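You operate a simulated robot arm through the tools that you are given. There is no shell and no other tool. Be economical: measure what you need, move in short steps, check, and stop when the job is done.

You are at the controls of a simulated robot arm. One attempt, no reset.

## Task
Dust under the white dish with the yellow pad and set the dish back.
Fine: put the pad back too.

It is judged by the outcome, as a careful person would: the job done as asked, and still so three seconds after it is handed in. It fails if anything else is knocked over, pushed out of place, dropped, spilled or broken.

## Robot
A 6-joint arm with a two-finger parallel gripper, fixed in place. Base frame: the origin is at the foot of the arm, x ahead of it, y to its left, z up. Units: mm, degrees, N and s.
Its first joint turns from -66.0 to 66.0 degrees. Payload 2.7 kg.
The TCP is the grasp point between the finger pads, 23 mm short of the fingertips. In the tool frame z runs along the fingers and y along their closing line. The gripper opens to 94 mm. The fingers are 38 mm wide and 10 mm thick; the gripper's body (54 by 96 mm) begins 39 mm behind the TCP.
Orientation is that of the tool frame in the base frame, as [roll, pitch, yaw] about the fixed x, y, z axes, in that order (R = Rz(yaw) Ry(pitch) Rx(roll)). With the fingers straight down and closing along the base's y, the tool's x points along the base's -x, its y along +y and its z along -z.

## Interface
- The arm moves only by the tool move_arm. Its argument "series" is a list of rows, each an object (a shift or turn left out is 0, a gripper value left out holds the last) with "translation": the shift along the tool's x, y, z in mm, a list of three; "rot": the turn, a rotation vector about the tool's x, y, z in degrees, a list of three; "fingers": the gripper command, from -1 (shut) to 1 (fully open), values between in proportion. In form: [{"translation": [tx, ty, tz], "rot": [ax, ay, az], "fingers": fingers}, ...]. A call has 1 to 20 rows; each row shifts and turns the commanded pose from where the row before left it, along the tool's axes as they then stand. A row lasts 0.2 s, in which the tool goes at most 50 mm and 8.6 degrees; a call with a longer step from one row to the next is refused whole, and so is a gripper value outside its range. Where a pose cannot be reached the arm comes as near as it can. A force on the tool above 40 N (or 10 N above the force at the start of the call, whichever is more), or a blocked arm, ends the call early, and 0.2 s more pass. Each finger travels about 45 mm/s and halts on what it meets, pressing with about 27 N; the grip force reading is that of the motor and also rises with nothing between the fingers. The clock runs only during rows and for 0.2 s after the last one: add rows that do not move to give the fingers time. The reply holds the time, the measured pose of the TCP, the force on the tool along the base axes, the opening and the grip force, in the units named above and with some noise, and new pictures: "show" is both (left out), scene, wrist or none.
- Cameras (640 x 400 px; columns grow to the right, rows downward): "scene" is fixed at [54.1, -419.5, 1402]; the picture's right is [0.92, -0.39, 0.00], its down [-0.23, -0.53, -0.81] and it looks along [0.32, 0.75, -0.58] (base axes); focal length 282 px, centre (320, 200). "wrist" rides on the gripper at [-39, 0, -44] in the tool frame; the picture's right is [0.00, -1.00, 0.00], its down [0.97, 0.00, -0.24] and it looks along [0.24, 0.00, 0.97] (tool axes); focal length 218 px, centre (320, 200). There is no depth. A picture from a camera that has moved, and an enlarged one, comes with that camera's place and axes in the base frame and with its lens.
- zoom(camera, box): a new picture of the part [left, top, right, bottom] of that camera's present view, enlarged. The clock stands still meanwhile.
- job_done(): hands the job in; it is judged then, once.

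Work in short steps. Places have to be worked out from the pictures, the camera data and where the tool is seen: move nearer, look again, correct. Check each grasp and each placing, and mend what went wrong. You have 120 turns and 150 pictures in all, those below and enlarged ones among them. Open the gripper and draw the arm clear of the work before you hand the job in, unless the task says otherwise; then end with one line.

The tools are called by a JSON object that holds its "method" and its "body". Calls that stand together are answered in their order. move_arm: Moves the arm, as the interface text tells. Its arguments: {"type":"object","properties":{"series":{"type":"array"},"show":{"type":"string","enum":["both","scene","wrist","none"]}},"required":["series"]} The other tools are called the same way: zoom (camera, box) takes an enlarged picture of a part of a camera's view; job_done () hands the job in.

At the start:

```text
time_s: 0.0
tcp_pos: [426.7, -23.3, 1228.3]
tool_rot: [180.0, 0.1, -180.0]
ft_force: [0.2, -0.1, -0.9]
gripper_width: 94.0
gripper_force: 0.0
```

scene: 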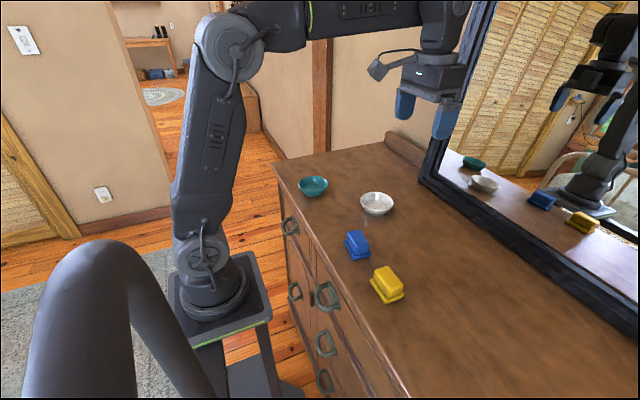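
wrist: 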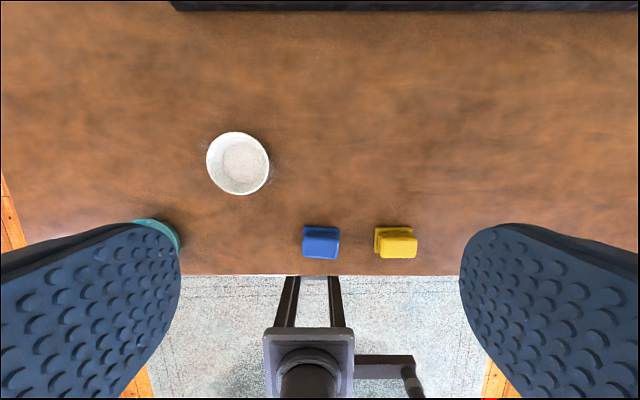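

I start by looking closer at the dish and the pads in both views.

{"method": "zoom", "body": {"camera": "scene", "box": [280, 160, 440, 310]}}

{"method": "zoom", "body": {"camera": "wrist", "box": [120, 110, 440, 290]}}

```text
2.67 times, centred on (360, 235) of scene
camera zoom: at [54.1, -419.5, 1402.0], right [0.92, -0.39, 0.0], down [-0.23, -0.53, -0.81], along [0.32, 0.75, -0.58], focal length 751 px, centre (213, 107)
```

zoom: 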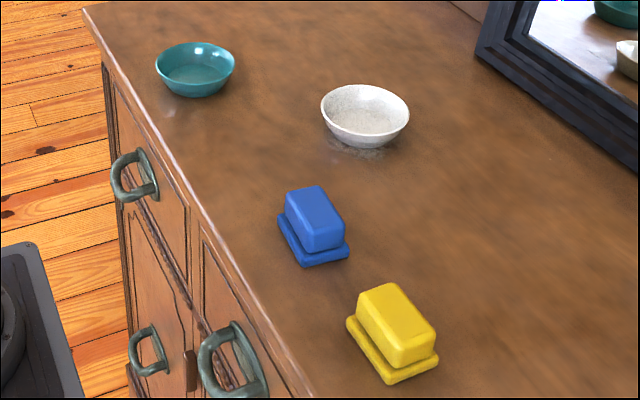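

```text
2.00 times, centred on (280, 200) of wrist
camera zoom: at [466.2, -22.8, 1273.6], right [0.0, -1.0, 0.0], down [-0.97, 0.0, 0.24], along [-0.24, 0.0, -0.97], focal length 436 px, centre (400, 200)
```

zoom: 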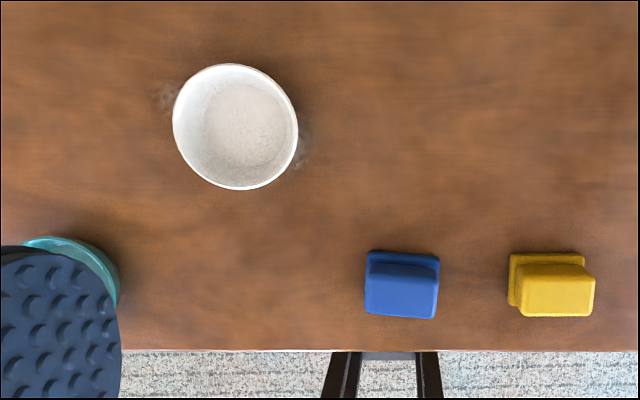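

The two views together put the worktop not at 725 but near z ≈ 930: dish about (443, 94), yellow pad about (313, -148), blue pad between. Both cameras and the arm's foot agree on this, so I go by the pictures. I move to well above the dish to look again.

{"method": "move_arm", "body": {"series": [{"translation": [-4, 29.25, 32]}, {"translation": [-4, 29.25, 32]}, {"translation": [-4, 29.25, 32]}, {"translation": [-4, 29.25, 32]}, {}]}}

```text
time_s: 1.2
tcp_pos: [443.1, 93.4, 1101.1]
tool_rot: [-180.0, 0.0, 180.0]
ft_force: [0.0, 0.7, 0.4]
gripper_width: 94.1
gripper_force: 0.0
camera wrist: at [483.3, 93.0, 1145.6], right [0.0, -1.0, 0.0], down [-0.97, 0.0, 0.24], along [-0.24, 0.0, -0.97], focal length 218 px, centre (320, 200)
```

scene: 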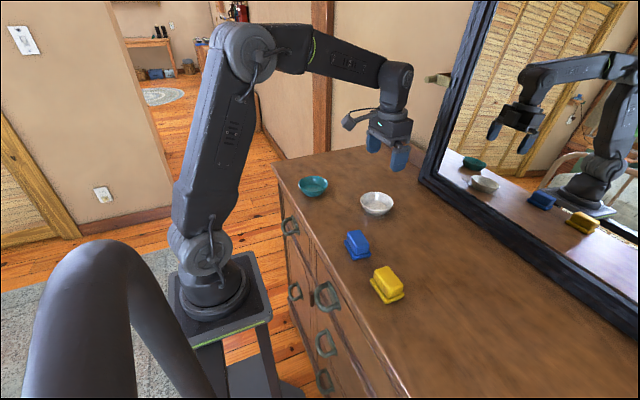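
wrist: 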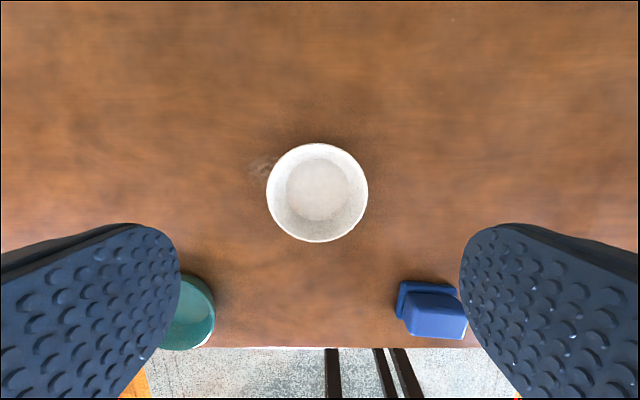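

Size change between the two views gives the dish rim: diameter ≈ 90, centre ≈ (443.5, 95), rim height ≈ 955. I zoom in to see its wall shape before choosing the grasp.

{"method": "zoom", "body": {"camera": "wrist", "box": [230, 130, 410, 255]}}

{"method": "zoom", "body": {"camera": "scene", "box": [340, 175, 420, 225]}}

```text
3.20 times, centred on (320, 192) of wrist
camera zoom: at [483.3, 93.0, 1145.6], right [0.0, -1.0, 0.0], down [-0.97, 0.0, 0.24], along [-0.24, 0.0, -0.97], focal length 698 px, centre (320, 224)
```

zoom: 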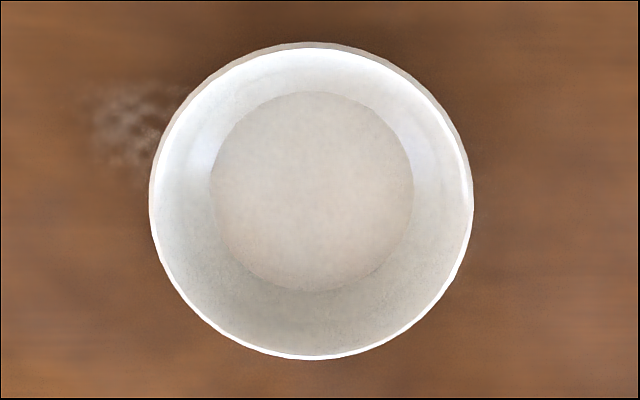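

```text
8.00 times, centred on (380, 200) of scene
camera zoom: at [54.2, -419.5, 1402.0], right [0.92, -0.39, 0.0], down [-0.23, -0.53, -0.81], along [0.32, 0.75, -0.58], focal length 2252 px, centre (-160, 200)
```

zoom: 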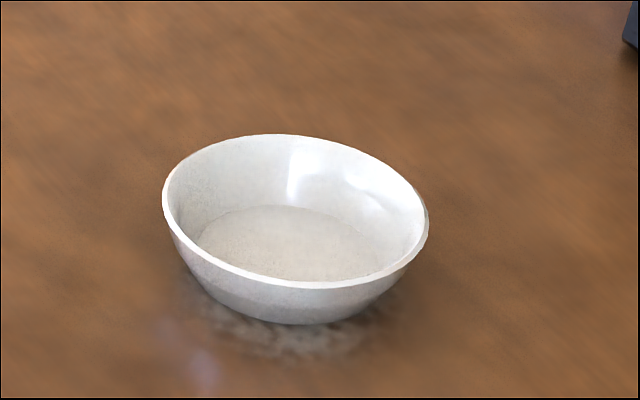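

The wall slopes about 25–35° from vertical, so I'll pinch the rim on its +y side with the tool tilted 25°. First I go to a stand-off along that approach with the fingers part closed.

{"method": "move_arm", "body": {"series": [{"translation": [0, 25.7, 25], "fingers": -0.45}, {"translation": [0, 25.7, 25]}, {"translation": [0, 25.7, 25]}, {"rot": [8.33, 0, 0]}, {"rot": [8.33, 0, 0]}, {"rot": [8.34, 0, 0]}, {}]}}

```text
time_s: 2.8
tcp_pos: [442.4, 171.5, 1025.1]
tool_rot: [-155.0, 0.2, -180.0]
ft_force: [-0.4, -0.1, 0.2]
gripper_width: 25.9
gripper_force: 0.0
camera wrist: at [482.3, 189.8, 1066.7], right [0.0, -0.91, 0.42], down [-0.97, 0.1, 0.22], along [-0.24, -0.41, -0.88], focal length 218 px, centre (320, 200)
```

scene: 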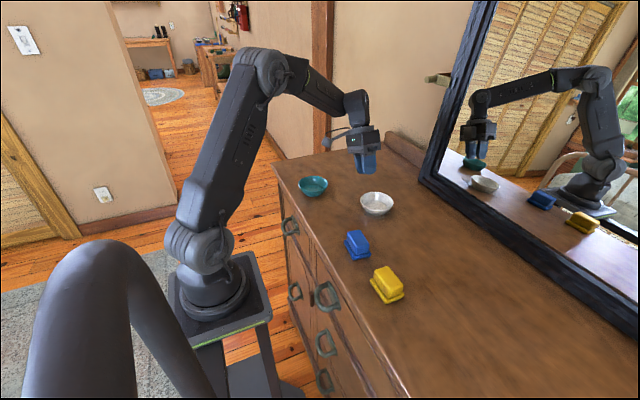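
wrist: 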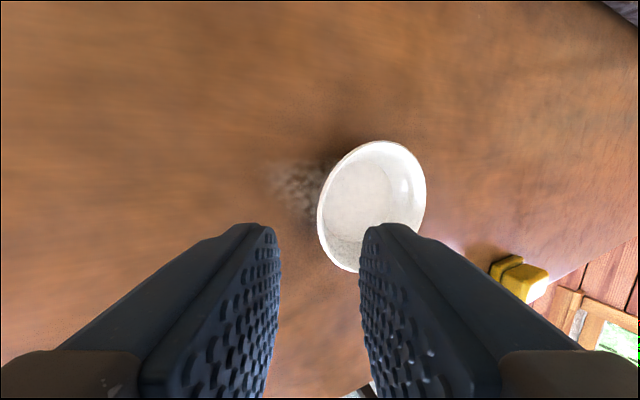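

The rim's near edge lies between the fingers as computed. I advance 45 mm along the tool and look again.

{"method": "move_arm", "body": {"series": [{"translation": [0, 0, 22]}, {"translation": [0, 0, 23]}, {}]}}

{"method": "zoom", "body": {"camera": "scene", "box": [330, 140, 430, 225]}}

```text
time_s: 3.6
tcp_pos: [444.3, 151.0, 984.8]
tool_rot: [-155.0, 0.1, 180.0]
ft_force: [-0.4, 0.2, 0.0]
gripper_width: 26.0
gripper_force: 0.0
camera wrist: at [483.4, 170.0, 1025.2], right [0.0, -0.91, 0.42], down [-0.97, 0.1, 0.22], along [-0.24, -0.41, -0.88], focal length 218 px, centre (320, 200)
```

scene: 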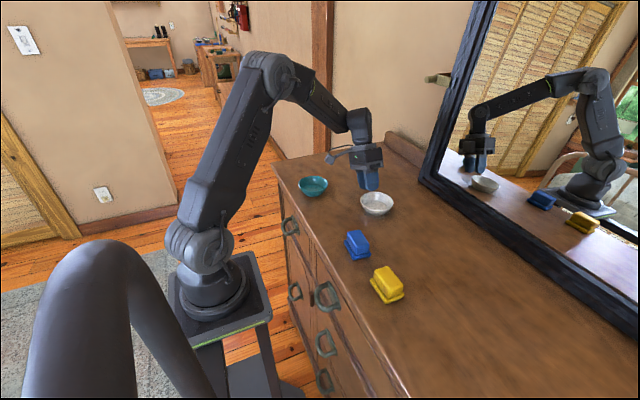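
wrist: 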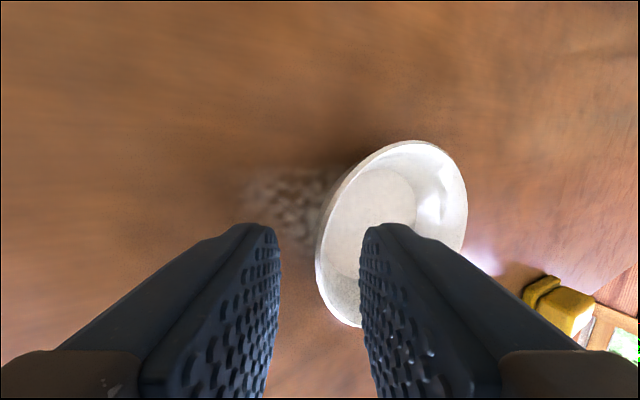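

```text
4.71 times, centred on (380, 182) of scene
camera zoom: at [54.1, -419.5, 1402.0], right [0.92, -0.39, 0.0], down [-0.23, -0.53, -0.81], along [0.32, 0.75, -0.58], focal length 1325 px, centre (38, 282)
```

zoom: 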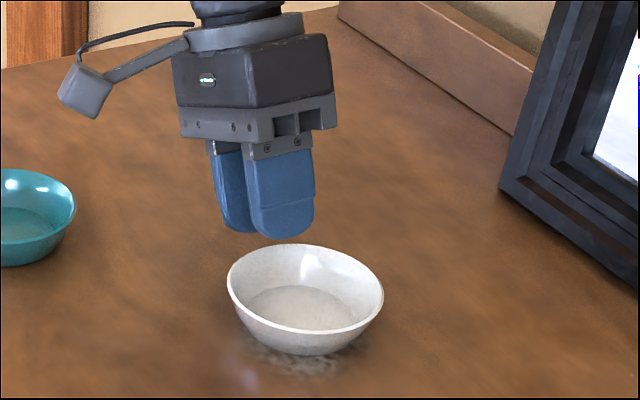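

The rim shows exactly where computed (255 px row), so my estimate holds; the tips are ~10 mm above the rim. I advance another 24 mm.

{"method": "move_arm", "body": {"series": [{"translation": [0, 0, 12]}, {"translation": [0, 0, 12]}, {}], "show": "wrist"}}

{"method": "zoom", "body": {"camera": "scene", "box": [330, 140, 430, 225]}}

```text
time_s: 4.4
tcp_pos: [443.9, 141.9, 963.0]
tool_rot: [-155.0, 0.2, 179.9]
ft_force: [0.4, -0.2, 0.3]
gripper_width: 26.2
gripper_force: 0.1
camera wrist: at [483.4, 159.7, 1004.4], right [0.0, -0.91, 0.42], down [-0.97, 0.1, 0.22], along [-0.24, -0.41, -0.88], focal length 218 px, centre (320, 200)
```

wrist: 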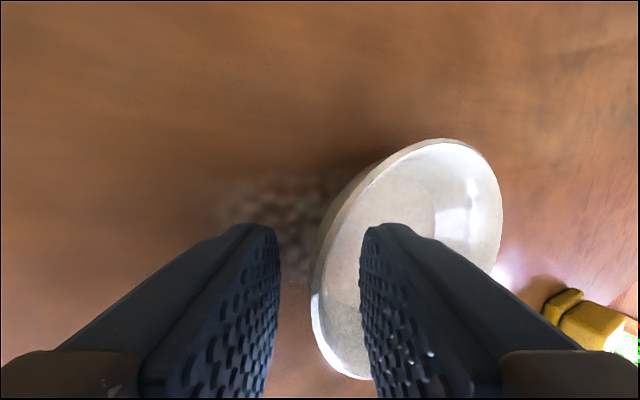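

```text
4.71 times, centred on (380, 182) of scene
camera zoom: at [54.1, -419.5, 1402.0], right [0.92, -0.39, 0.0], down [-0.23, -0.53, -0.81], along [0.32, 0.75, -0.58], focal length 1325 px, centre (38, 282)
```

zoom: 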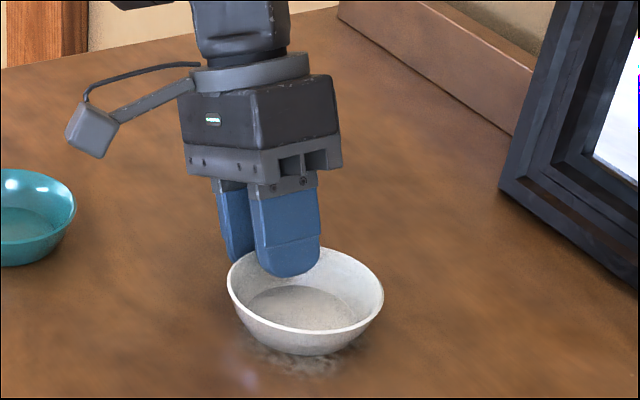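

The inner finger is inside the dish, the outer one outside, with no contact force. I close the fingers.

{"method": "move_arm", "body": {"series": [{"fingers": -0.7}, {"fingers": -0.85}, {"fingers": -1}, {}, {}]}}

{"method": "zoom", "body": {"camera": "scene", "box": [330, 140, 430, 225]}}

```text
time_s: 5.6
tcp_pos: [444.6, 140.8, 963.2]
tool_rot: [-155.0, 0.2, -180.0]
ft_force: [0.8, -0.8, 2.0]
gripper_width: 9.5
gripper_force: 27.1
camera wrist: at [483.5, 159.8, 1004.7], right [0.0, -0.91, 0.42], down [-0.97, 0.1, 0.22], along [-0.24, -0.41, -0.88], focal length 218 px, centre (320, 200)
```

scene: 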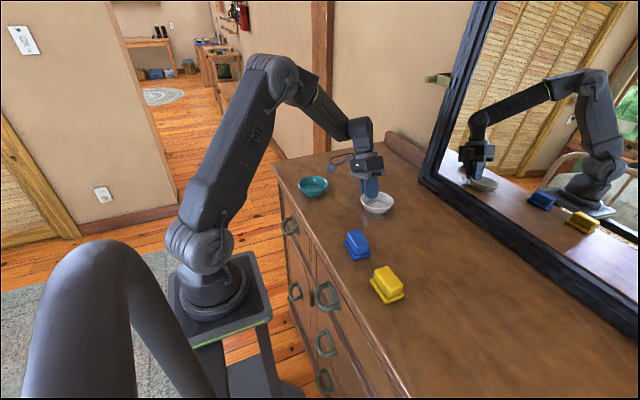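
wrist: 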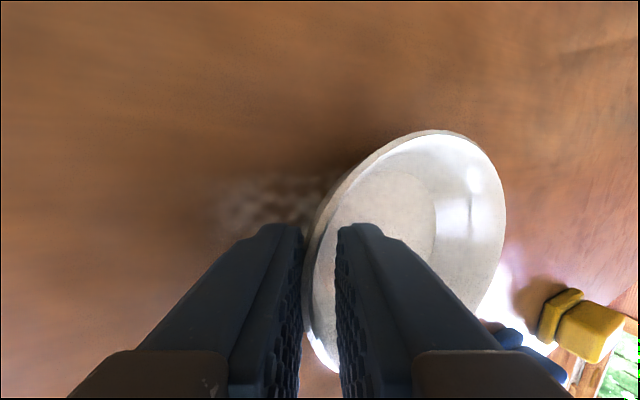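

```text
4.71 times, centred on (380, 182) of scene
camera zoom: at [54.1, -419.6, 1402.0], right [0.92, -0.39, 0.0], down [-0.23, -0.53, -0.81], along [0.32, 0.75, -0.58], focal length 1325 px, centre (38, 282)
```

zoom: 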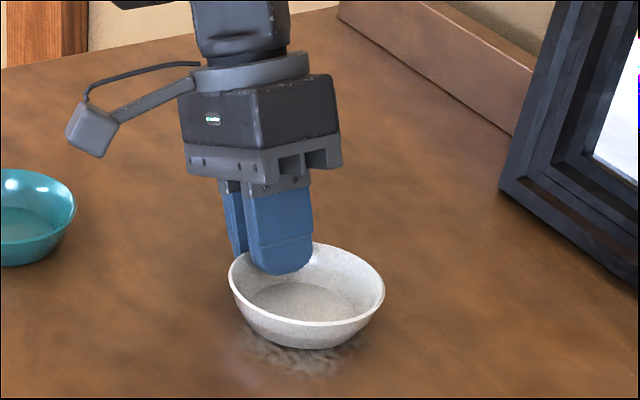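

Closed with a 9.5 mm opening and 27 N: the dish is held, nearly unmoved. I lift straight up 60 mm.

{"method": "move_arm", "body": {"series": [{"translation": [0, -4.2, -9.1]}, {"translation": [0, -8.5, -18.1]}, {"translation": [0, -12.7, -27.2]}, {}]}}

{"method": "zoom", "body": {"camera": "scene", "box": [330, 120, 430, 225]}}

```text
time_s: 6.6
tcp_pos: [441.2, 141.7, 1024.7]
tool_rot: [-155.0, 0.1, -180.0]
ft_force: [-0.1, 0.4, -0.5]
gripper_width: 9.7
gripper_force: 27.2
camera wrist: at [482.5, 160.8, 1065.6], right [0.0, -0.91, 0.42], down [-0.97, 0.1, 0.22], along [-0.24, -0.41, -0.88], focal length 218 px, centre (320, 200)
```

scene: 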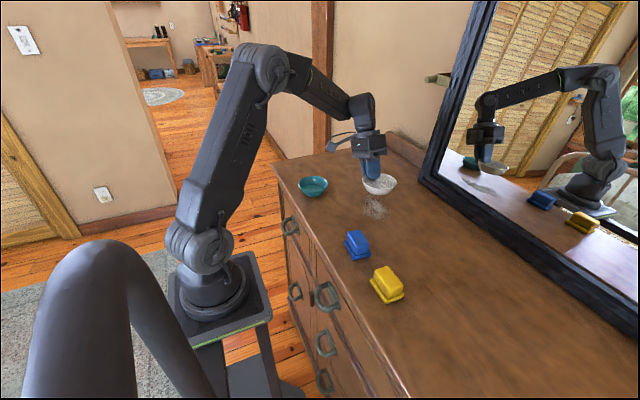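
wrist: 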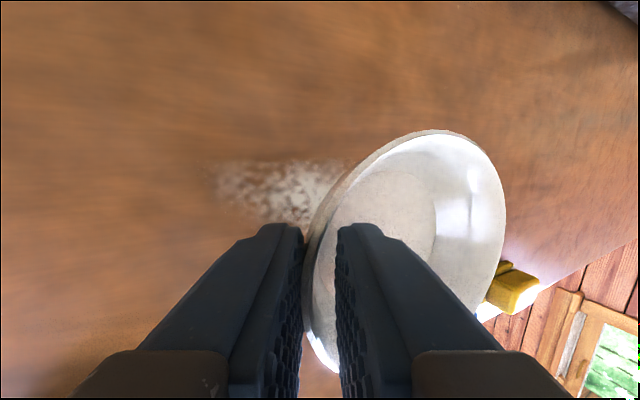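

```text
3.81 times, centred on (380, 172) of scene
camera zoom: at [54.2, -419.5, 1402.0], right [0.92, -0.39, 0.0], down [-0.23, -0.53, -0.81], along [0.32, 0.75, -0.58], focal length 1073 px, centre (91, 305)
```

zoom: 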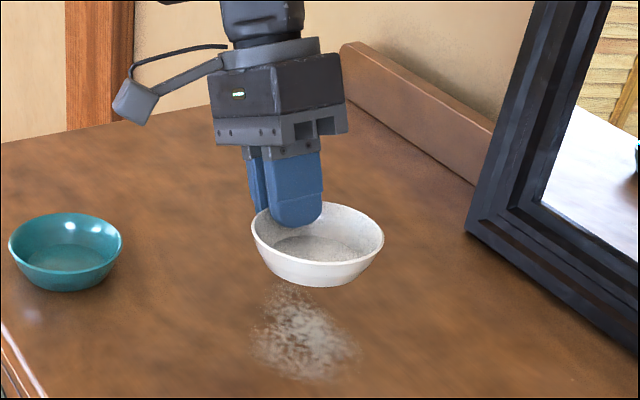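

The dish is held and the dust patch is bared. I carry the dish about 165 mm toward -y to a free spot.

{"method": "move_arm", "body": {"series": [{"translation": [-7.5, -37.4, 17.4]}, {"translation": [-7.5, -37.4, 17.4]}, {"translation": [-7.5, -37.4, 17.4]}, {"translation": [-7.5, -37.4, 17.4]}, {}]}}

{"method": "zoom", "body": {"camera": "scene", "box": [330, 120, 490, 260]}}

```text
time_s: 7.8
tcp_pos: [471.5, -26.7, 1025.3]
tool_rot: [-155.1, 0.0, -179.9]
ft_force: [-0.1, -0.4, -0.5]
gripper_width: 9.6
gripper_force: 26.9
camera wrist: at [511.9, -7.1, 1066.2], right [0.0, -0.91, 0.42], down [-0.97, 0.1, 0.22], along [-0.24, -0.41, -0.88], focal length 218 px, centre (320, 200)
```

scene: 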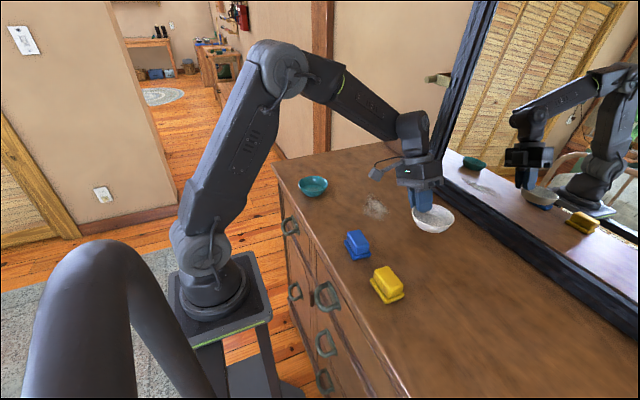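
wrist: 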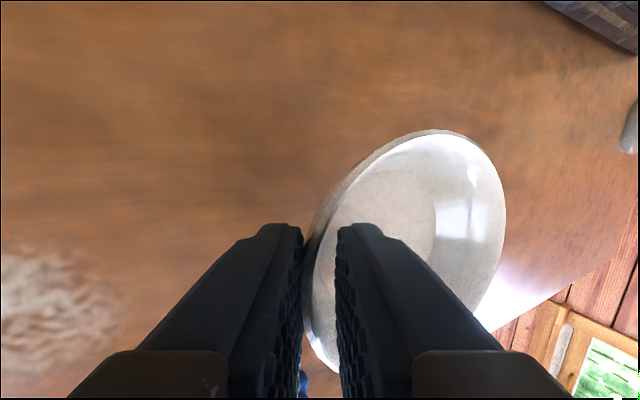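

```text
2.86 times, centred on (410, 190) of scene
camera zoom: at [54.1, -419.5, 1402.0], right [0.92, -0.39, 0.0], down [-0.23, -0.53, -0.81], along [0.32, 0.75, -0.58], focal length 804 px, centre (63, 229)
```

zoom: 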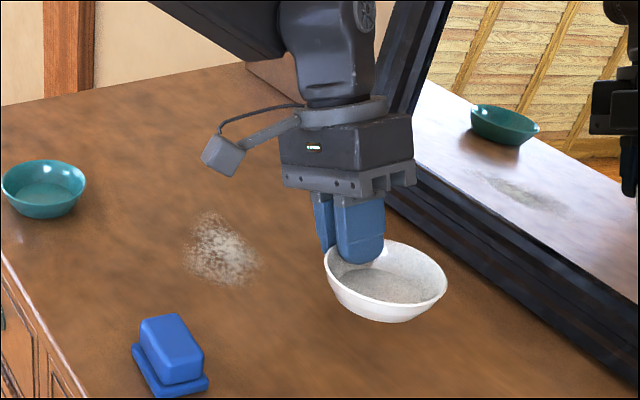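

The dish is level over clear wood. I lower it 58 mm, then creep the last few.

{"method": "move_arm", "body": {"series": [{"translation": [0, 12.7, 27.2]}, {"translation": [0, 8.5, 18.1]}, {"translation": [0, 3.3, 7.1]}, {"translation": [0, 0.8, 1.8]}, {"translation": [0, 0.6, 1.3]}, {}], "show": "none"}}

{"method": "zoom", "body": {"camera": "scene", "box": [330, 120, 490, 260]}}

```text
time_s: 9.2
tcp_pos: [473.4, -25.5, 963.4]
tool_rot: [-155.0, 0.2, -179.9]
ft_force: [-6.6, 1.2, 19.0]
gripper_width: 9.4
gripper_force: 26.6
```

```text
2.86 times, centred on (410, 190) of scene
camera zoom: at [53.7, -419.4, 1402.1], right [0.92, -0.39, 0.0], down [-0.23, -0.53, -0.81], along [0.32, 0.75, -0.58], focal length 804 px, centre (63, 229)
```

zoom: 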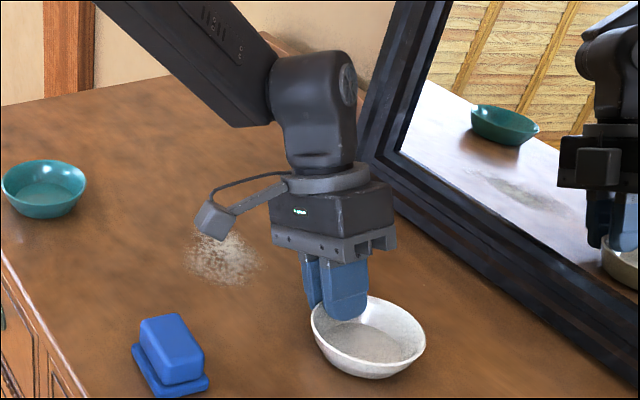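

Contact at 19 N: the dish stands. I ease up slightly, open to 26 mm, and back out along the tool axis.

{"method": "move_arm", "body": {"series": [{"translation": [0, -0.3, -0.7]}, {"fingers": -0.7}, {"fingers": -0.5}, {"fingers": -0.45}, {}], "show": "wrist"}}

{"method": "zoom", "body": {"camera": "scene", "box": [330, 120, 490, 260]}}

```text
time_s: 10.4
tcp_pos: [472.9, -24.8, 962.0]
tool_rot: [-155.0, 0.1, -180.0]
ft_force: [0.4, -0.1, -0.1]
gripper_width: 26.0
gripper_force: 0.0
camera wrist: at [513.1, -5.1, 1003.7], right [0.0, -0.91, 0.42], down [-0.97, 0.1, 0.22], along [-0.24, -0.41, -0.88], focal length 218 px, centre (320, 200)
```

wrist: 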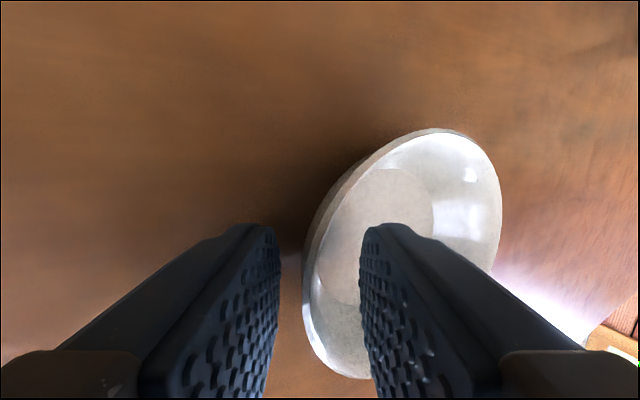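

```text
2.86 times, centred on (410, 190) of scene
camera zoom: at [54.1, -419.5, 1402.0], right [0.92, -0.39, 0.0], down [-0.23, -0.53, -0.81], along [0.32, 0.75, -0.58], focal length 804 px, centre (63, 229)
```

zoom: 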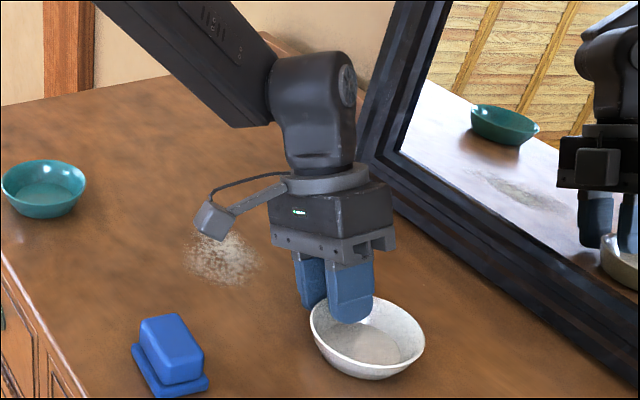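

Released cleanly. I back out, straighten the tool, and move over the yellow pad for a closer look.

{"method": "move_arm", "body": {"series": [{"translation": [0, 0, -20]}, {"translation": [0, 0, -30]}, {"translation": [0, 0, -30]}, {"rot": [-8.33, 0, 0]}, {"rot": [-8.33, 0, 0]}, {"rot": [-8.34, 0, 0]}, {"translation": [29.6, -31, -12], "fingers": 1}, {"translation": [29.6, -31, -12]}, {"translation": [29.6, -31, -12]}, {"translation": [29.6, -31, -12]}, {"translation": [29.6, -31, -12]}, {}]}}

```text
time_s: 13.0
tcp_pos: [322.0, -144.5, 1095.7]
tool_rot: [-180.0, 0.1, -179.8]
ft_force: [-1.1, -0.6, -0.2]
gripper_width: 94.1
gripper_force: 0.1
camera wrist: at [361.8, -144.9, 1141.4], right [0.0, -1.0, 0.0], down [-0.97, 0.0, 0.24], along [-0.24, 0.0, -0.97], focal length 218 px, centre (320, 200)
```

scene: 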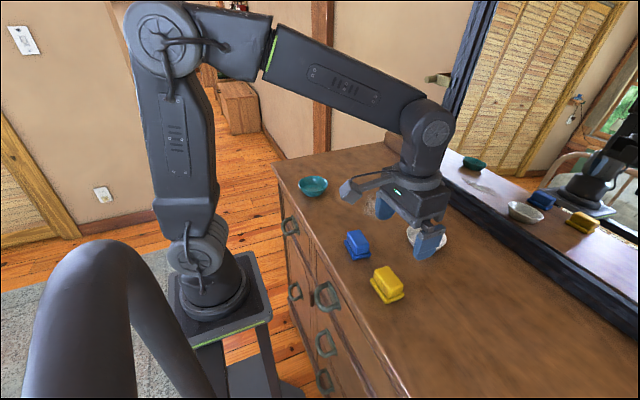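
wrist: 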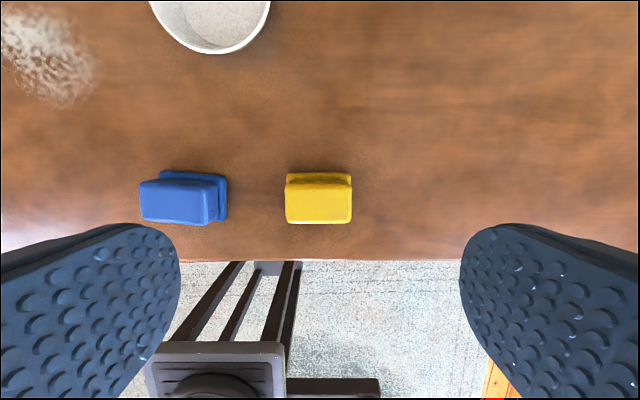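

{"method": "zoom", "body": {"camera": "wrist", "box": [270, 160, 370, 235]}}

{"method": "zoom", "body": {"camera": "scene", "box": [350, 250, 430, 310]}}

```text
5.33 times, centred on (320, 198) of wrist
camera zoom: at [361.8, -144.9, 1141.4], right [0.0, -1.0, 0.0], down [-0.97, 0.0, 0.24], along [-0.24, 0.0, -0.97], focal length 1164 px, centre (320, 213)
```

zoom: 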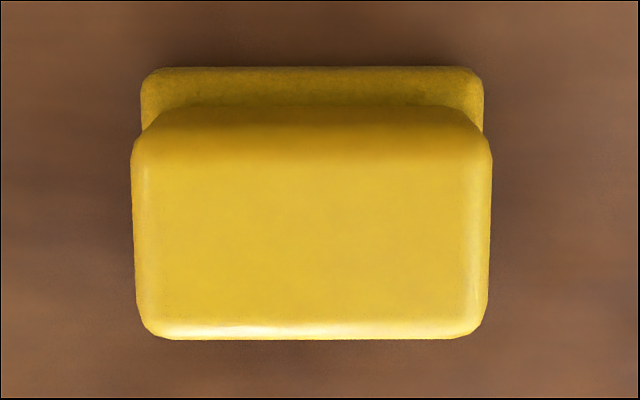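

```text
6.67 times, centred on (390, 280) of scene
camera zoom: at [54.1, -419.5, 1402.0], right [0.92, -0.39, 0.0], down [-0.23, -0.53, -0.81], along [0.32, 0.75, -0.58], focal length 1877 px, centre (-147, -333)
```

zoom: 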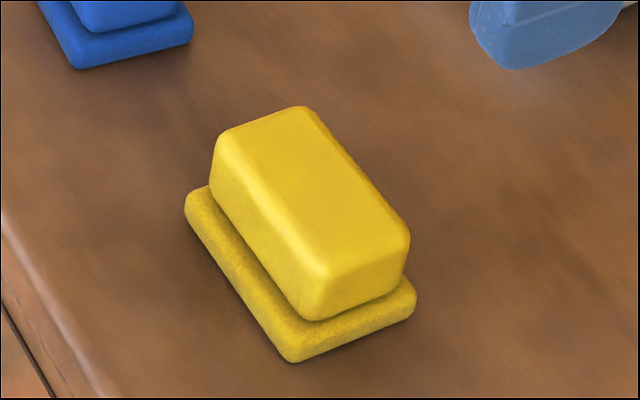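

The pad is aligned with the axes: handle about 56 × 30 mm centred near (313, -143.6), top near z ≈ 966, on a thin slab. I descend part way, fingers at 80 mm, closing along y.

{"method": "move_arm", "body": {"series": [{"translation": [3, 0.3, 30], "fingers": 0.7}, {"translation": [3, 0.3, 30]}, {"translation": [3, 0.3, 30]}, {}]}}

{"method": "zoom", "body": {"camera": "scene", "box": [330, 220, 450, 310]}}

```text
time_s: 14.0
tcp_pos: [315.0, -144.5, 1006.4]
tool_rot: [180.0, 0.1, -179.9]
ft_force: [0.6, -0.1, -0.7]
gripper_width: 79.9
gripper_force: 0.0
camera wrist: at [355.4, -144.8, 1050.1], right [0.0, -1.0, 0.0], down [-0.97, 0.0, 0.24], along [-0.24, 0.0, -0.97], focal length 218 px, centre (320, 200)
```

scene: 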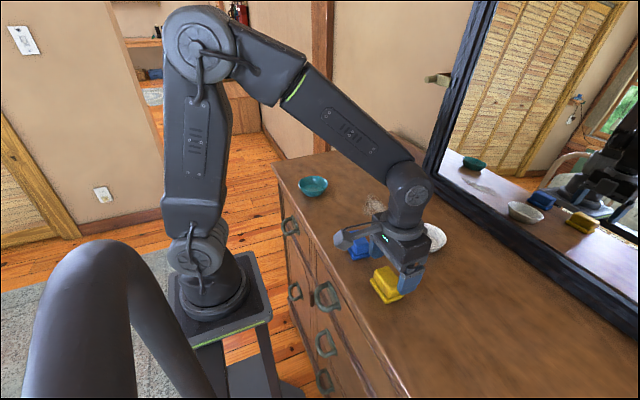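
wrist: 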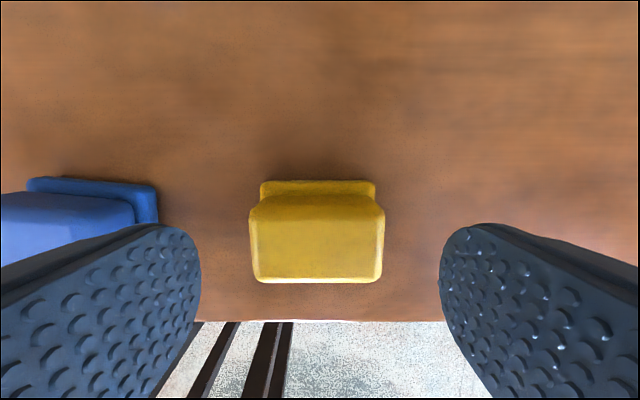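

```text
4.44 times, centred on (390, 265) of scene
camera zoom: at [54.1, -419.5, 1402.0], right [0.92, -0.39, 0.0], down [-0.23, -0.53, -0.81], along [0.32, 0.75, -0.58], focal length 1251 px, centre (9, -89)
```

zoom: 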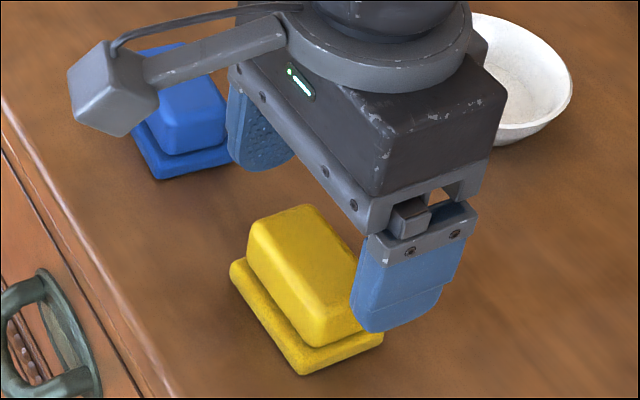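

Handle top ≈ 967, slab top ≈ 939, so a TCP height of 966 keeps the tips just above the slab. I descend to it and then close.

{"method": "move_arm", "body": {"series": [{"translation": [1, 0.5, 20]}, {"translation": [1, 0.4, 20]}, {}], "show": "none"}}

{"method": "zoom", "body": {"camera": "scene", "box": [330, 220, 450, 310]}}

```text
time_s: 14.8
tcp_pos: [313.1, -143.2, 963.9]
tool_rot: [180.0, 0.0, -179.9]
ft_force: [-0.1, -0.6, 0.2]
gripper_width: 80.1
gripper_force: 0.1
```

```text
4.44 times, centred on (390, 265) of scene
camera zoom: at [54.1, -419.5, 1402.0], right [0.92, -0.39, 0.0], down [-0.23, -0.53, -0.81], along [0.32, 0.75, -0.58], focal length 1251 px, centre (9, -89)
```

zoom: 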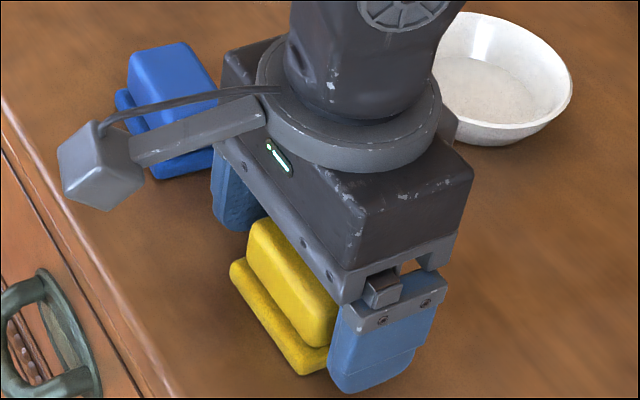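

No contact. I rise 1.5 mm for slab clearance and close on the handle.

{"method": "move_arm", "body": {"series": [{"translation": [0, 0, -1.5], "fingers": 0.4}, {"fingers": 0.2}, {"fingers": 0}, {"fingers": -0.3}, {"fingers": -0.3}, {}]}}

{"method": "zoom", "body": {"camera": "scene", "box": [330, 220, 450, 310]}}

```text
time_s: 16.2
tcp_pos: [314.6, -143.9, 966.4]
tool_rot: [-180.0, 0.1, -179.8]
ft_force: [0.3, -0.1, -0.3]
gripper_width: 55.5
gripper_force: 27.2
camera wrist: at [353.5, -143.5, 1011.2], right [0.0, -1.0, 0.0], down [-0.97, 0.0, 0.24], along [-0.24, 0.0, -0.97], focal length 218 px, centre (320, 200)
```

scene: 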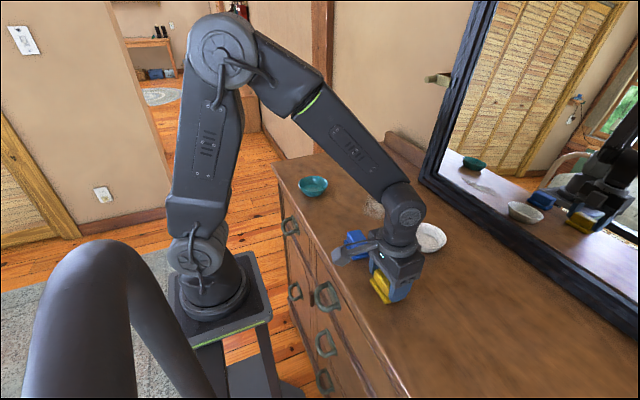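
wrist: 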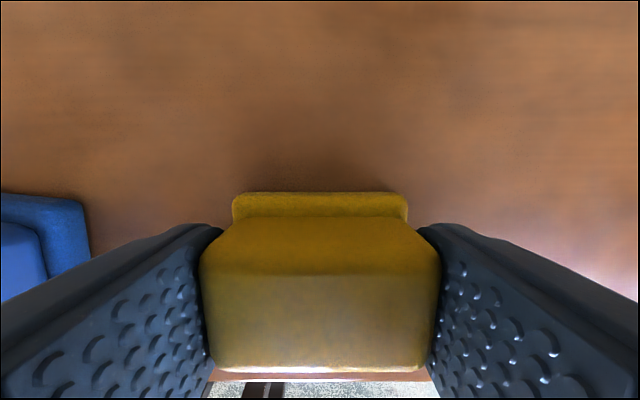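

```text
4.44 times, centred on (390, 265) of scene
camera zoom: at [54.1, -419.5, 1402.0], right [0.92, -0.39, 0.0], down [-0.23, -0.53, -0.81], along [0.32, 0.75, -0.58], focal length 1251 px, centre (9, -89)
```

zoom: 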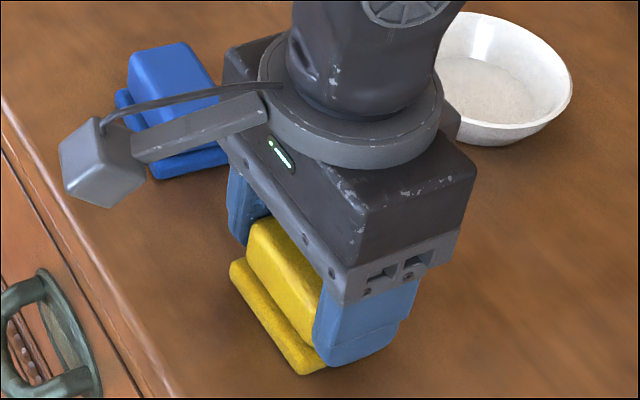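

The handle is held (55.5 mm, 27 N); grasp pose for the return is about (314, -143.7, 966). I lift straight up 90 mm and carry it over the dust at about (443, 100).

{"method": "move_arm", "body": {"series": [{"translation": [0, 0, -15]}, {"translation": [0, 0, -35]}, {"translation": [0, 0, -40]}, {"translation": [-21.5, 40.7, 0]}, {"translation": [-21.5, 40.7, 0]}, {"translation": [-21.5, 40.7, 0]}, {"translation": [-21.5, 40.7, 0]}, {"translation": [-21.5, 40.7, 0]}, {"translation": [-21.5, 40.7, 0]}, {}]}}

{"method": "zoom", "body": {"camera": "scene", "box": [330, 140, 450, 230]}}

```text
time_s: 18.4
tcp_pos: [440.1, 101.3, 1058.1]
tool_rot: [-179.9, 0.2, 179.9]
ft_force: [-0.7, 0.2, -0.4]
gripper_width: 55.1
gripper_force: 27.1
camera wrist: at [480.1, 102.1, 1104.2], right [0.0, -1.0, 0.0], down [-0.97, 0.0, 0.24], along [-0.24, 0.0, -0.97], focal length 218 px, centre (320, 200)
```

scene: 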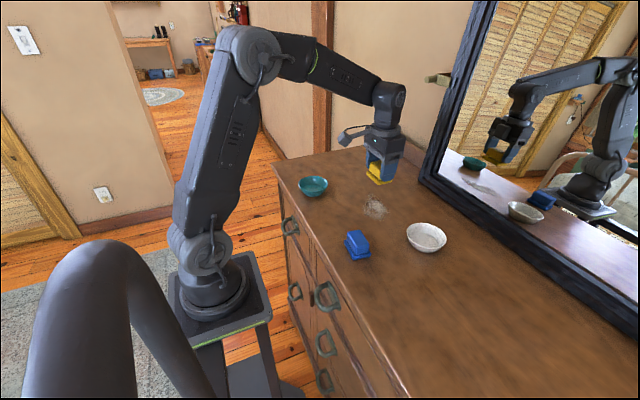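
wrist: 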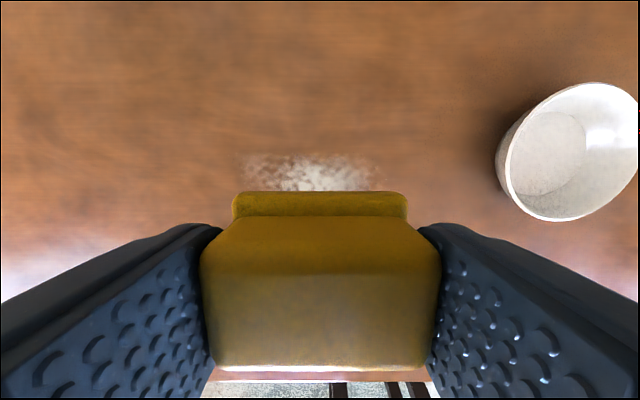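

```text
4.44 times, centred on (390, 185) of scene
camera zoom: at [54.2, -419.5, 1402.0], right [0.92, -0.39, 0.0], down [-0.23, -0.53, -0.81], along [0.32, 0.75, -0.58], focal length 1251 px, centre (9, 267)
```

zoom: 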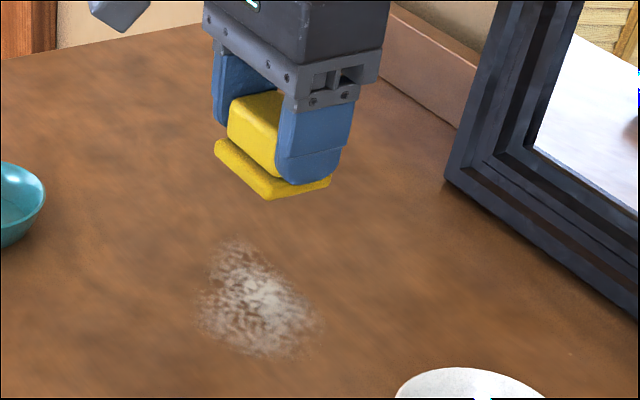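

The dust spans about x 403–475, y 50–165. I lower the pad toward the near corner (420, 65), stopping a few mm above, then creep to contact.

{"method": "move_arm", "body": {"series": [{"translation": [7, -12, 28.5]}, {"translation": [7, -12, 28.5]}, {"translation": [7, -12, 28.5]}, {"translation": [0, 0, 3]}, {}], "show": "none"}}

{"method": "move_arm", "body": {"series": [{"translation": [0, 0, 1]}, {"translation": [0, 0, 1]}, {}], "show": "none"}}

```text
time_s: 19.6
tcp_pos: [419.5, 64.8, 969.6]
tool_rot: [179.9, -0.1, -179.9]
ft_force: [0.3, 0.6, 0.0]
gripper_width: 55.3
gripper_force: 27.1
```

```text
time_s: 20.4
tcp_pos: [420.9, 65.6, 967.0]
tool_rot: [-180.0, 0.1, -179.9]
ft_force: [-0.3, -0.1, -1.6]
gripper_width: 55.1
gripper_force: 26.9
```

No contact yet at about 967; I creep on.

{"method": "move_arm", "body": {"series": [{"translation": [0, 0, 0.7]}, {"translation": [0, 0, 0.7]}, {}], "show": "none"}}

```text
time_s: 21.2
tcp_pos: [421.1, 64.7, 965.5]
tool_rot: [-180.0, 0.0, -179.9]
ft_force: [-7.8, -2.2, 17.4]
gripper_width: 55.3
gripper_force: 26.7
```

Contact at 17 N. I ease 0.3 mm and wipe: three lanes in y at x ≈ 421, 438, 455.

{"method": "move_arm", "body": {"series": [{"translation": [0, 0, -0.3]}, {"translation": [0, 17, 0]}, {"translation": [0, 17, 0]}, {"translation": [0, 17, 0]}, {"translation": [0, 17, 0]}, {"translation": [0, 17, 0]}, {"translation": [-17, 0, 0]}, {"translation": [0, -17, 0]}, {"translation": [0, -17, 0]}, {"translation": [0, -17, 0]}, {"translation": [0, -17, 0]}, {"translation": [0, -17, 0]}, {"translation": [-17, 0, 0]}, {"translation": [0, 17, 0]}, {"translation": [0, 17, 0]}, {"translation": [0, 17, 0]}, {"translation": [0, 17, 0]}, {"translation": [0, 17, 0]}, {}]}}

{"method": "zoom", "body": {"camera": "scene", "box": [330, 140, 450, 230]}}

```text
time_s: 25.2
tcp_pos: [456.1, 150.6, 965.1]
tool_rot: [179.9, 0.3, -179.9]
ft_force: [-0.3, -10.3, 27.6]
gripper_width: 55.3
gripper_force: 26.7
camera wrist: at [495.6, 151.3, 1010.8], right [0.0, -1.0, 0.0], down [-0.97, 0.0, 0.24], along [-0.24, 0.0, -0.97], focal length 218 px, centre (320, 200)
```

scene: 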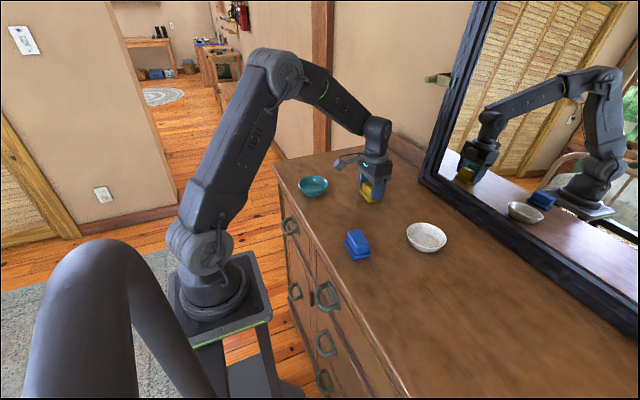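
wrist: 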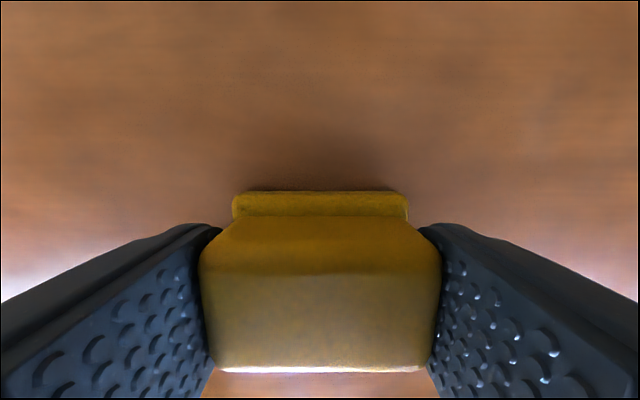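

```text
4.44 times, centred on (390, 185) of scene
camera zoom: at [53.7, -419.9, 1401.9], right [0.92, -0.39, 0.0], down [-0.23, -0.53, -0.82], along [0.32, 0.75, -0.58], focal length 1251 px, centre (9, 267)
```

zoom: 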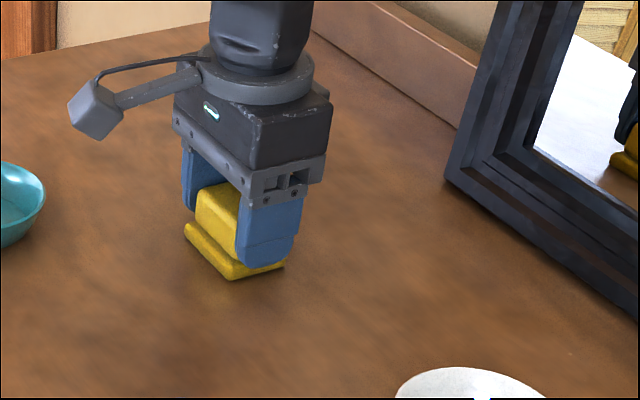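

The dust is gone from the wiped area. I lift the pad and carry it back over its own spot, then check both places.

{"method": "move_arm", "body": {"series": [{"translation": [0, 0, -15]}, {"translation": [0, 0, -36]}, {"translation": [0, 0, -40]}, {"translation": [20.2, -42, 0]}, {"translation": [20.2, -42, 0]}, {"translation": [20.2, -42, 0]}, {"translation": [20.2, -42, 0]}, {"translation": [20.2, -42, 0]}, {"translation": [20.2, -42, 0]}, {"translation": [20.2, -42, 0]}, {}]}}

{"method": "zoom", "body": {"camera": "scene", "box": [320, 160, 440, 250]}}

```text
time_s: 27.6
tcp_pos: [314.1, -141.7, 1054.2]
tool_rot: [-179.9, 0.1, -179.9]
ft_force: [0.5, -0.7, 0.4]
gripper_width: 55.2
gripper_force: 27.1
camera wrist: at [353.3, -140.7, 1099.7], right [0.0, -1.0, 0.0], down [-0.97, 0.0, 0.24], along [-0.24, 0.0, -0.97], focal length 218 px, centre (320, 200)
```

scene: 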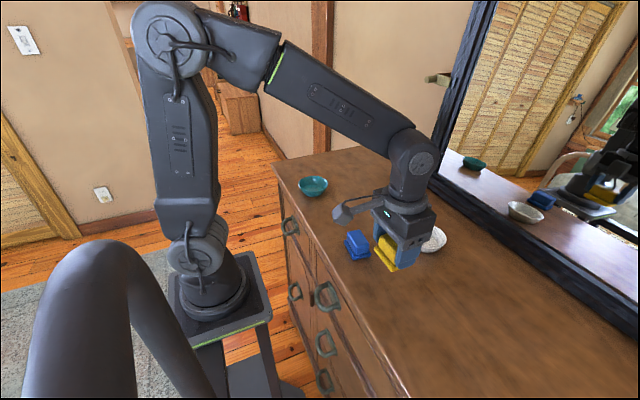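
wrist: 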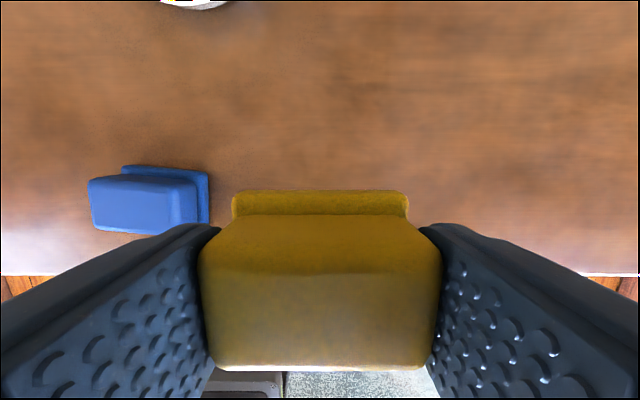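

```text
4.44 times, centred on (380, 205) of scene
camera zoom: at [54.1, -419.5, 1402.0], right [0.92, -0.39, 0.0], down [-0.23, -0.53, -0.81], along [0.32, 0.75, -0.58], focal length 1251 px, centre (53, 178)
```

zoom: 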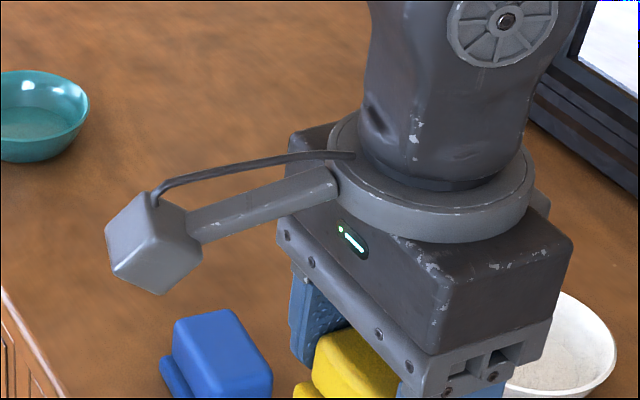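

Pad over its spot (my command bookkeeping: 0.6 mm in x, 0.8 mm in y to correct). I lower it to the pickup height.

{"method": "move_arm", "body": {"series": [{"translation": [0.6, 0.8, 35]}, {"translation": [0, 0, 35]}, {"translation": [0, 0, 15]}, {"translation": [0, 0, 2.5]}, {"translation": [0, 0, 1.5]}, {}]}}

{"method": "zoom", "body": {"camera": "scene", "box": [330, 220, 450, 310]}}

```text
time_s: 29.0
tcp_pos: [313.7, -141.9, 965.2]
tool_rot: [-179.9, 0.1, -180.0]
ft_force: [-0.5, 0.0, 0.2]
gripper_width: 55.5
gripper_force: 27.2
camera wrist: at [353.6, -141.3, 1011.7], right [0.0, -1.0, 0.0], down [-0.97, 0.0, 0.24], along [-0.24, 0.0, -0.97], focal length 218 px, centre (320, 200)
```

scene: 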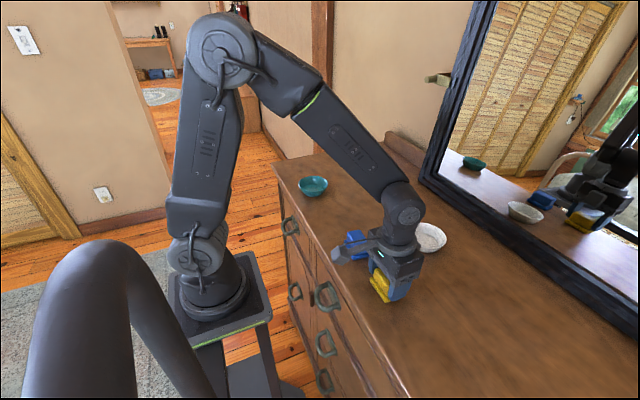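
wrist: 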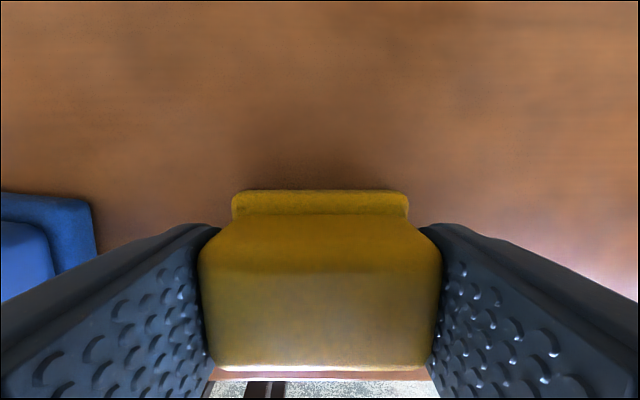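

```text
4.44 times, centred on (390, 265) of scene
camera zoom: at [54.1, -419.5, 1402.0], right [0.92, -0.39, 0.0], down [-0.23, -0.53, -0.81], along [0.32, 0.75, -0.58], focal length 1251 px, centre (9, -89)
```

zoom: 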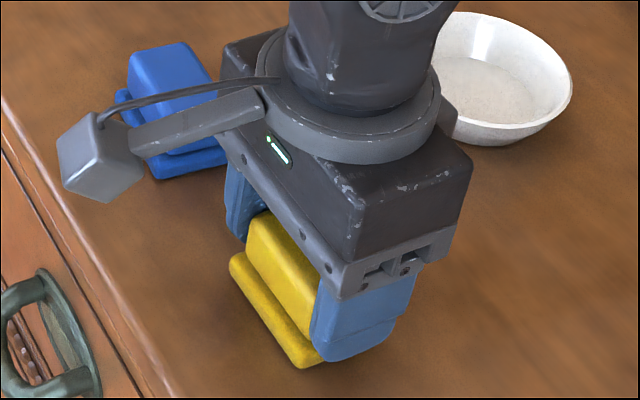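

Comparing with the pickup picture (blue pad's edge 5 px further right), I am about 2 mm too far in +y and barely off the surface. I correct y and creep down to contact.

{"method": "move_arm", "body": {"series": [{"translation": [0, -2, 0]}, {"translation": [0, 0, 0.5]}, {"translation": [0, 0, 0.5]}, {}]}}

{"method": "zoom", "body": {"camera": "scene", "box": [330, 220, 450, 310]}}

```text
time_s: 30.0
tcp_pos: [313.0, -144.3, 965.4]
tool_rot: [-180.0, 0.2, -179.9]
ft_force: [-1.0, -0.8, 0.6]
gripper_width: 55.5
gripper_force: 27.2
camera wrist: at [353.7, -144.5, 1010.9], right [0.0, -1.0, 0.0], down [-0.97, 0.0, 0.24], along [-0.24, 0.0, -0.97], focal length 218 px, centre (320, 200)
```

scene: 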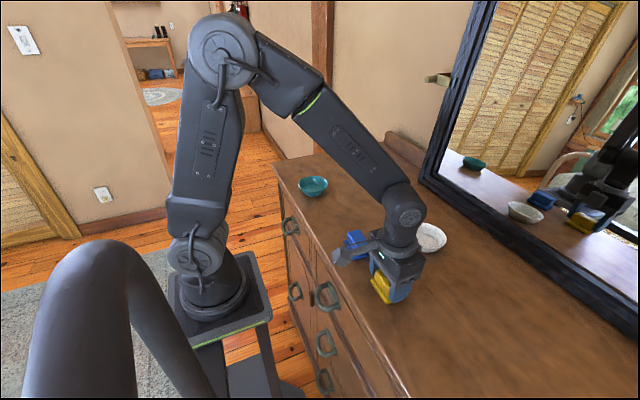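
wrist: 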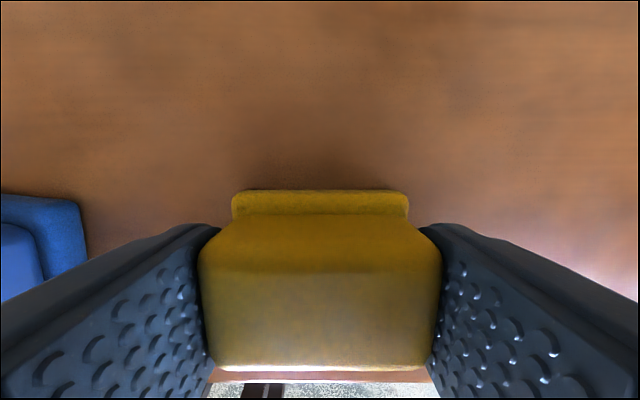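

```text
4.44 times, centred on (390, 265) of scene
camera zoom: at [54.1, -419.5, 1402.0], right [0.92, -0.39, 0.0], down [-0.23, -0.53, -0.81], along [0.32, 0.75, -0.58], focal length 1251 px, centre (9, -89)
```

zoom: 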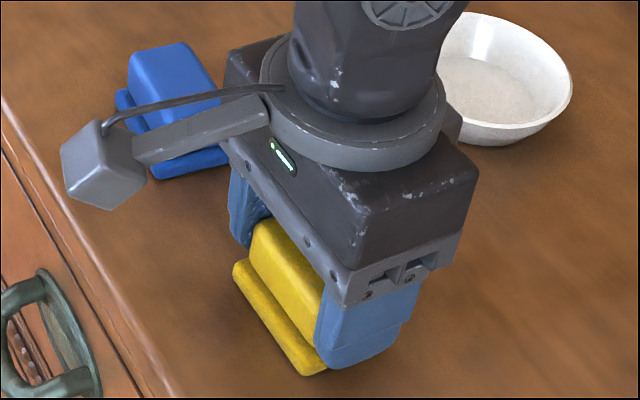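

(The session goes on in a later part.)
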